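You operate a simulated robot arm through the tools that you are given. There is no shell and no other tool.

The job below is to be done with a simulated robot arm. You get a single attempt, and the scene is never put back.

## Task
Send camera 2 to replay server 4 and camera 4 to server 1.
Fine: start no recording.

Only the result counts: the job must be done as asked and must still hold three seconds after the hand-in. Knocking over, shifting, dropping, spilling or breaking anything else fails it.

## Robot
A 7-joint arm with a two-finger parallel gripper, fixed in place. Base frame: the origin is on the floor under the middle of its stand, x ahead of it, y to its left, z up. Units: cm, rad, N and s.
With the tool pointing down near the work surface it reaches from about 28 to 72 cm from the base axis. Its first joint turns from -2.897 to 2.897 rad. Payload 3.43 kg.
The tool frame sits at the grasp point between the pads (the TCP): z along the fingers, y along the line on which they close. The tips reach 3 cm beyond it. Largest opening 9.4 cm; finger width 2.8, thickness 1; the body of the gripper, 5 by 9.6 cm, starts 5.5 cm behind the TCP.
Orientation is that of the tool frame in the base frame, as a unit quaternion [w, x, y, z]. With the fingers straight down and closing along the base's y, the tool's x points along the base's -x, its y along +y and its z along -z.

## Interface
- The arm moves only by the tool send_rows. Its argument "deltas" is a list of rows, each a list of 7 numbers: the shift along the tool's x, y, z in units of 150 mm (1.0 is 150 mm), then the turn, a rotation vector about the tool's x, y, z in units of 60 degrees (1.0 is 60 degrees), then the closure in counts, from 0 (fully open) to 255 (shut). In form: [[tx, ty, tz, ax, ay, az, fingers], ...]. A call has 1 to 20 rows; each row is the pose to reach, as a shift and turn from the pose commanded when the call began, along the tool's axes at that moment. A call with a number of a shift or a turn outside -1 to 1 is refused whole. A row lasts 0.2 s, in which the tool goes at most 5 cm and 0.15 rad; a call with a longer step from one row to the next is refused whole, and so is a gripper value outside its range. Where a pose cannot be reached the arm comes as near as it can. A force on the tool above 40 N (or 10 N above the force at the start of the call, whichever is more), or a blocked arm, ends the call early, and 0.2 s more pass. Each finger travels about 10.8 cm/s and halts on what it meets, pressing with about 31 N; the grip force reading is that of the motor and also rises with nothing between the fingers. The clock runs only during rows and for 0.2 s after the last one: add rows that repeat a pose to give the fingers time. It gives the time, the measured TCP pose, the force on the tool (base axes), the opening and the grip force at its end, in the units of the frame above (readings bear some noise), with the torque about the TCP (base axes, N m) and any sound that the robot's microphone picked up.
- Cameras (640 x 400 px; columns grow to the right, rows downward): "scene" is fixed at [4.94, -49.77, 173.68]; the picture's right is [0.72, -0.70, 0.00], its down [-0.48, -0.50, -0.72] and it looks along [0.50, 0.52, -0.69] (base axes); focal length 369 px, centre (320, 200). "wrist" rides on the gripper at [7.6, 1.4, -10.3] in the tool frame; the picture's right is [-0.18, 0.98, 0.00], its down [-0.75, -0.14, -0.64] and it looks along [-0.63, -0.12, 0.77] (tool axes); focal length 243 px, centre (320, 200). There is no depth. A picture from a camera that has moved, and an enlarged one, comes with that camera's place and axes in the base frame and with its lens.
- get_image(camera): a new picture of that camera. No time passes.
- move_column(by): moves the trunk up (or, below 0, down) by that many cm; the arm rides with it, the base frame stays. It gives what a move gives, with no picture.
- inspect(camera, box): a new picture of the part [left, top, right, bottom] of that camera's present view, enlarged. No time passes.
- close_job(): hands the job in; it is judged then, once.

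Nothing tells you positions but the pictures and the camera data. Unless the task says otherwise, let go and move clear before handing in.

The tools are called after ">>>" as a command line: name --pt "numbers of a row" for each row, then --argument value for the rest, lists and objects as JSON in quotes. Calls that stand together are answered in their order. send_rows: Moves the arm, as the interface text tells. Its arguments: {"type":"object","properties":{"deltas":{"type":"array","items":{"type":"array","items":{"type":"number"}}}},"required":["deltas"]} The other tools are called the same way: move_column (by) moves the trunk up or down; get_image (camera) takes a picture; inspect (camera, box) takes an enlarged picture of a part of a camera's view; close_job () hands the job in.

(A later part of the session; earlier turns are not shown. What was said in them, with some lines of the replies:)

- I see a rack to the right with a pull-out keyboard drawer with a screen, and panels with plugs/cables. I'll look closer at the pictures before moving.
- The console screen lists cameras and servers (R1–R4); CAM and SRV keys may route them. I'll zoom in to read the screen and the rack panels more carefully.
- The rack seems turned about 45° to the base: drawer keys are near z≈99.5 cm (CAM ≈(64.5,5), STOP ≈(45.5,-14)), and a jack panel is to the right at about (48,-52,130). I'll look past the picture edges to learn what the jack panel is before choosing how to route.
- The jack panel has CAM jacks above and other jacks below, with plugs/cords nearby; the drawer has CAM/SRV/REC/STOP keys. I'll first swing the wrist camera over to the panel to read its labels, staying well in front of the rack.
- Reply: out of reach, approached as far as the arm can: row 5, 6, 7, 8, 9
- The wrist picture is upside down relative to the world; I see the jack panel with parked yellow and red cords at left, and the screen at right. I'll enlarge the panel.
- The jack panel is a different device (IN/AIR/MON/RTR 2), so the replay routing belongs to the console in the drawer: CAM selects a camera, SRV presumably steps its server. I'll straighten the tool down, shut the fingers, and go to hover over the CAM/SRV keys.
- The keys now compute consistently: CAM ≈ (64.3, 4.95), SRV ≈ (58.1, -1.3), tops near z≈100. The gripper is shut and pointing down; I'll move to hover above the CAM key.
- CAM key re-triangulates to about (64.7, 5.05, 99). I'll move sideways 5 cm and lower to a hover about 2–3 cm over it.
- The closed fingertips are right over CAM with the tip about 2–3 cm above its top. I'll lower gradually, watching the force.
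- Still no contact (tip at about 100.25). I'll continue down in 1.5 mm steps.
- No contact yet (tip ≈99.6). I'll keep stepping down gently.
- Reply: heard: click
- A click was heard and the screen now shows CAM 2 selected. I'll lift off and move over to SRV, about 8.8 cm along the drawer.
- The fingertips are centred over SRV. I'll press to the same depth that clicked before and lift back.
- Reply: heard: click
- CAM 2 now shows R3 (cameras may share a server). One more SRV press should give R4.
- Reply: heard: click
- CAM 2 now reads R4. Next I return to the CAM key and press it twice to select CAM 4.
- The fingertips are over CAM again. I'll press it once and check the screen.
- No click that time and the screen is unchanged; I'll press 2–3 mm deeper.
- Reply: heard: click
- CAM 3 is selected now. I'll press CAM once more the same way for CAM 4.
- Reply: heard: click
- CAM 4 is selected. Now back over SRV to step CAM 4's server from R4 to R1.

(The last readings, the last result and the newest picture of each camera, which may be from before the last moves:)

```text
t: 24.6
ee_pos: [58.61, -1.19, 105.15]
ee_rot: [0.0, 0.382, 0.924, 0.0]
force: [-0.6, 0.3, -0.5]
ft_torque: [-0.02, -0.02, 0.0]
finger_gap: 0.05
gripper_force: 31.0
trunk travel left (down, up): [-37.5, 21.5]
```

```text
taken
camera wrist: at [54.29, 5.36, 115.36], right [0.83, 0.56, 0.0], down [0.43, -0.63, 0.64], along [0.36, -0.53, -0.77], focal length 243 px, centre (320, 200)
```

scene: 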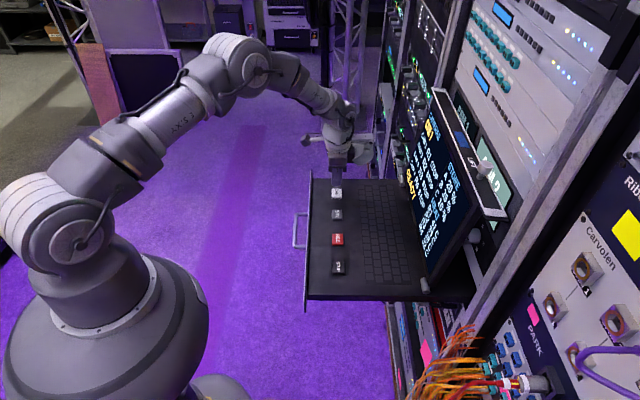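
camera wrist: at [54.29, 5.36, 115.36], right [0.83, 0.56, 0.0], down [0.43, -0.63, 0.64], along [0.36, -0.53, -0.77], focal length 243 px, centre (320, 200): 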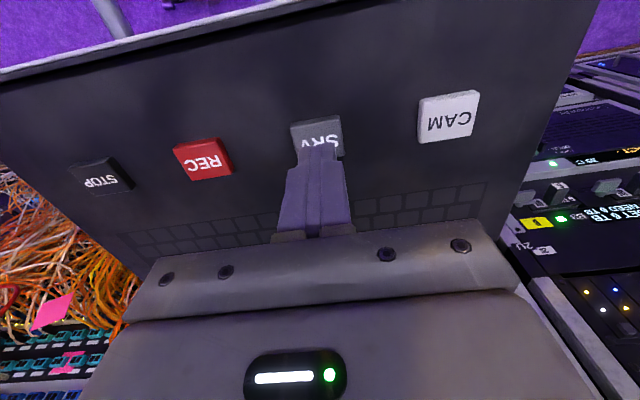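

The fingertips are over SRV again. I'll press once, slightly deeper as with CAM, then lift.

>>> send_rows --pt "0 0 0.08 0 0 0 255" --pt "0 0 0.14 0 0 0 255" --pt "0 0 0.17 0 0 0 255" --pt "0 0 0.19 0 0 0 255" --pt "0 0 0.203 0 0 0 255" --pt "0 0 0.212 0 0 0 255" --pt "0 0 0.212 0 0 0 255" --pt "0 0 0.12 0 0 0 255" --pt "0 0 0.05 0 0 0 255" --pt "0 0 0.05 0 0 0 255"

>>> inspect --camera "scene" --box '[410, 110, 470, 180]'

>>> inspect --camera "scene" --box '[400, 140, 460, 210]'

```text
t: 26.8
ee_pos: [58.45, -1.14, 104.24]
ee_rot: [0.0, 0.382, 0.924, 0.0]
force: [-0.1, 0.2, 0.5]
ft_torque: [0.03, -0.02, 0.02]
finger_gap: 0.0
gripper_force: 30.8
trunk travel left (down, up): [-37.5, 21.5]
heard: click
```

```text
5.71 times, centred on (440, 145) of scene
camera zoom: at [4.94, -49.77, 173.68], right [0.72, -0.7, 0.0], down [-0.48, -0.5, -0.72], along [0.5, 0.52, -0.69], focal length 2110 px, centre (-366, 514)
```

zoom: 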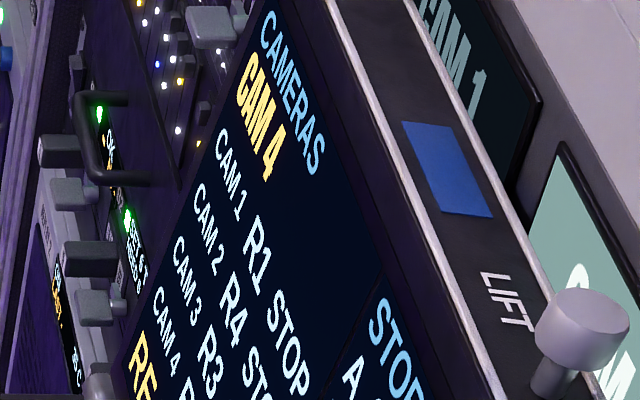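

```text
5.71 times, centred on (430, 175) of scene
camera zoom: at [4.94, -49.77, 173.68], right [0.72, -0.7, 0.0], down [-0.48, -0.5, -0.72], along [0.5, 0.52, -0.69], focal length 2110 px, centre (-309, 343)
```

zoom: 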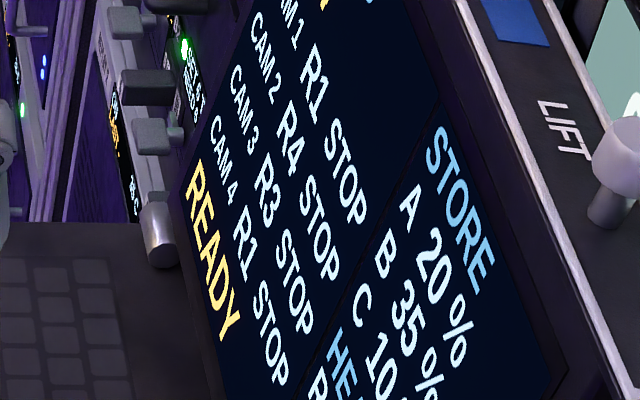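

CAM 2 reads R4 and CAM 4 reads R1, all STOP, READY. I'll lift clear of the drawer and check the whole screen a final time.

>>> send_rows --pt "0 0 -0.1 0 0 0 255" --pt "0 0 -0.25 0 0 0 255" --pt "0.05 0 -0.42 0 0 0 255" --pt "0.15 0 -0.6 0 0 0 255" --pt "0.25 0 -0.78 0 0 0 255" --pt "0.33 0 -0.93 0 0 0 255" --pt "0.33 0 -0.93 0 0 0 255" --pt "0.33 0 -0.93 0 0 0 255"

>>> get_image --camera "scene"

>>> inspect --camera "scene" --box '[400, 110, 480, 210]'

>>> get_image --camera "wrist"

```text
t: 28.6
ee_pos: [54.96, 2.4, 118.4]
ee_rot: [0.0, 0.383, 0.924, 0.0]
force: [-0.7, 0.0, 0.2]
ft_torque: [0.0, 0.0, 0.0]
finger_gap: 0.01
gripper_force: 31.0
trunk travel left (down, up): [-37.5, 21.5]
```

```text
taken
```

scene: 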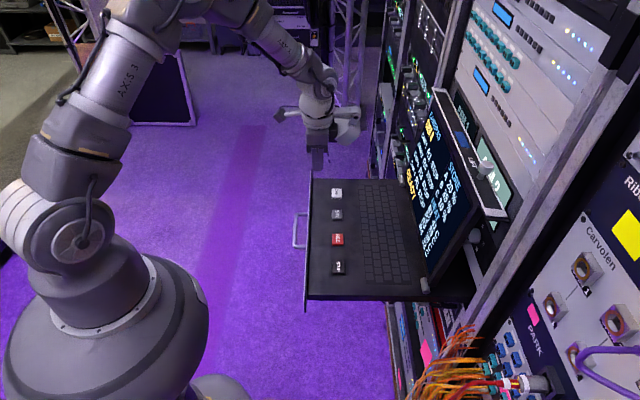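

```text
4.00 times, centred on (440, 160) of scene
camera zoom: at [4.94, -49.77, 173.68], right [0.72, -0.7, 0.0], down [-0.48, -0.5, -0.72], along [0.5, 0.52, -0.69], focal length 1477 px, centre (-160, 360)
```

zoom: 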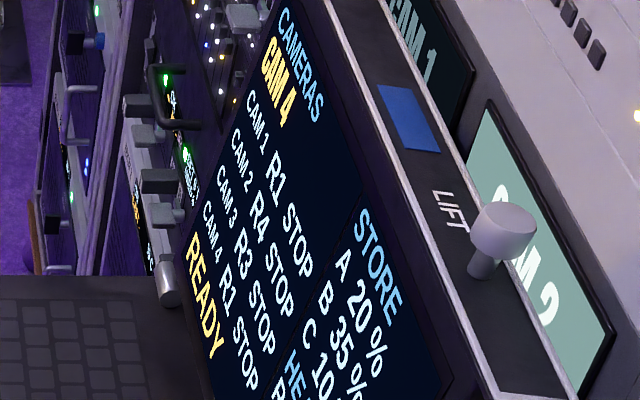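

```text
taken
camera wrist: at [50.59, 8.79, 128.62], right [0.83, 0.56, 0.0], down [0.43, -0.63, 0.64], along [0.36, -0.53, -0.77], focal length 243 px, centre (320, 200)
```

wrist: 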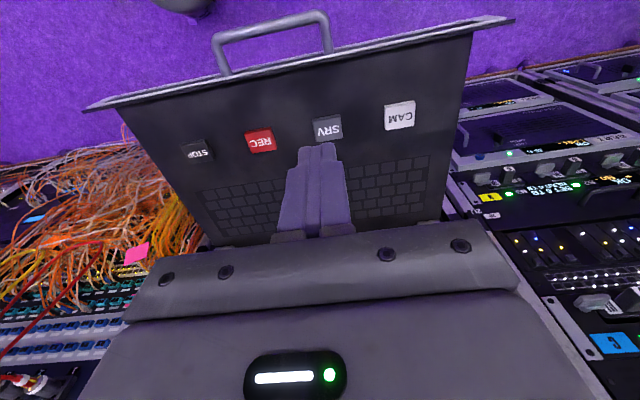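

The screen reads CAM 1 R1, CAM 2 R4, CAM 3 R3 and CAM 4 R1, all STOP and READY. The arm is clear and nothing else was touched, so I'm handing in.

>>> close_job

```text
The job is handed in.
```

Camera 2 now goes to replay server 4 and camera 4 to server 1. I set both with the CAM and SRV keys on the drawer console.

- **Recording:** I never pressed REC, and the screen still shows every server at STOP, with the console READY.
- **Other cameras:** Cameras 1 and 3 stay where they were, on servers 1 and 3. Cameras 1 and 4 are therefore both assigned to server 1. The console accepted this, and I left camera 1 alone because you didn't ask to move it.
- **Arm:** It was lifted clear of the drawer before I handed in, and the console's keys were the only thing it touched.
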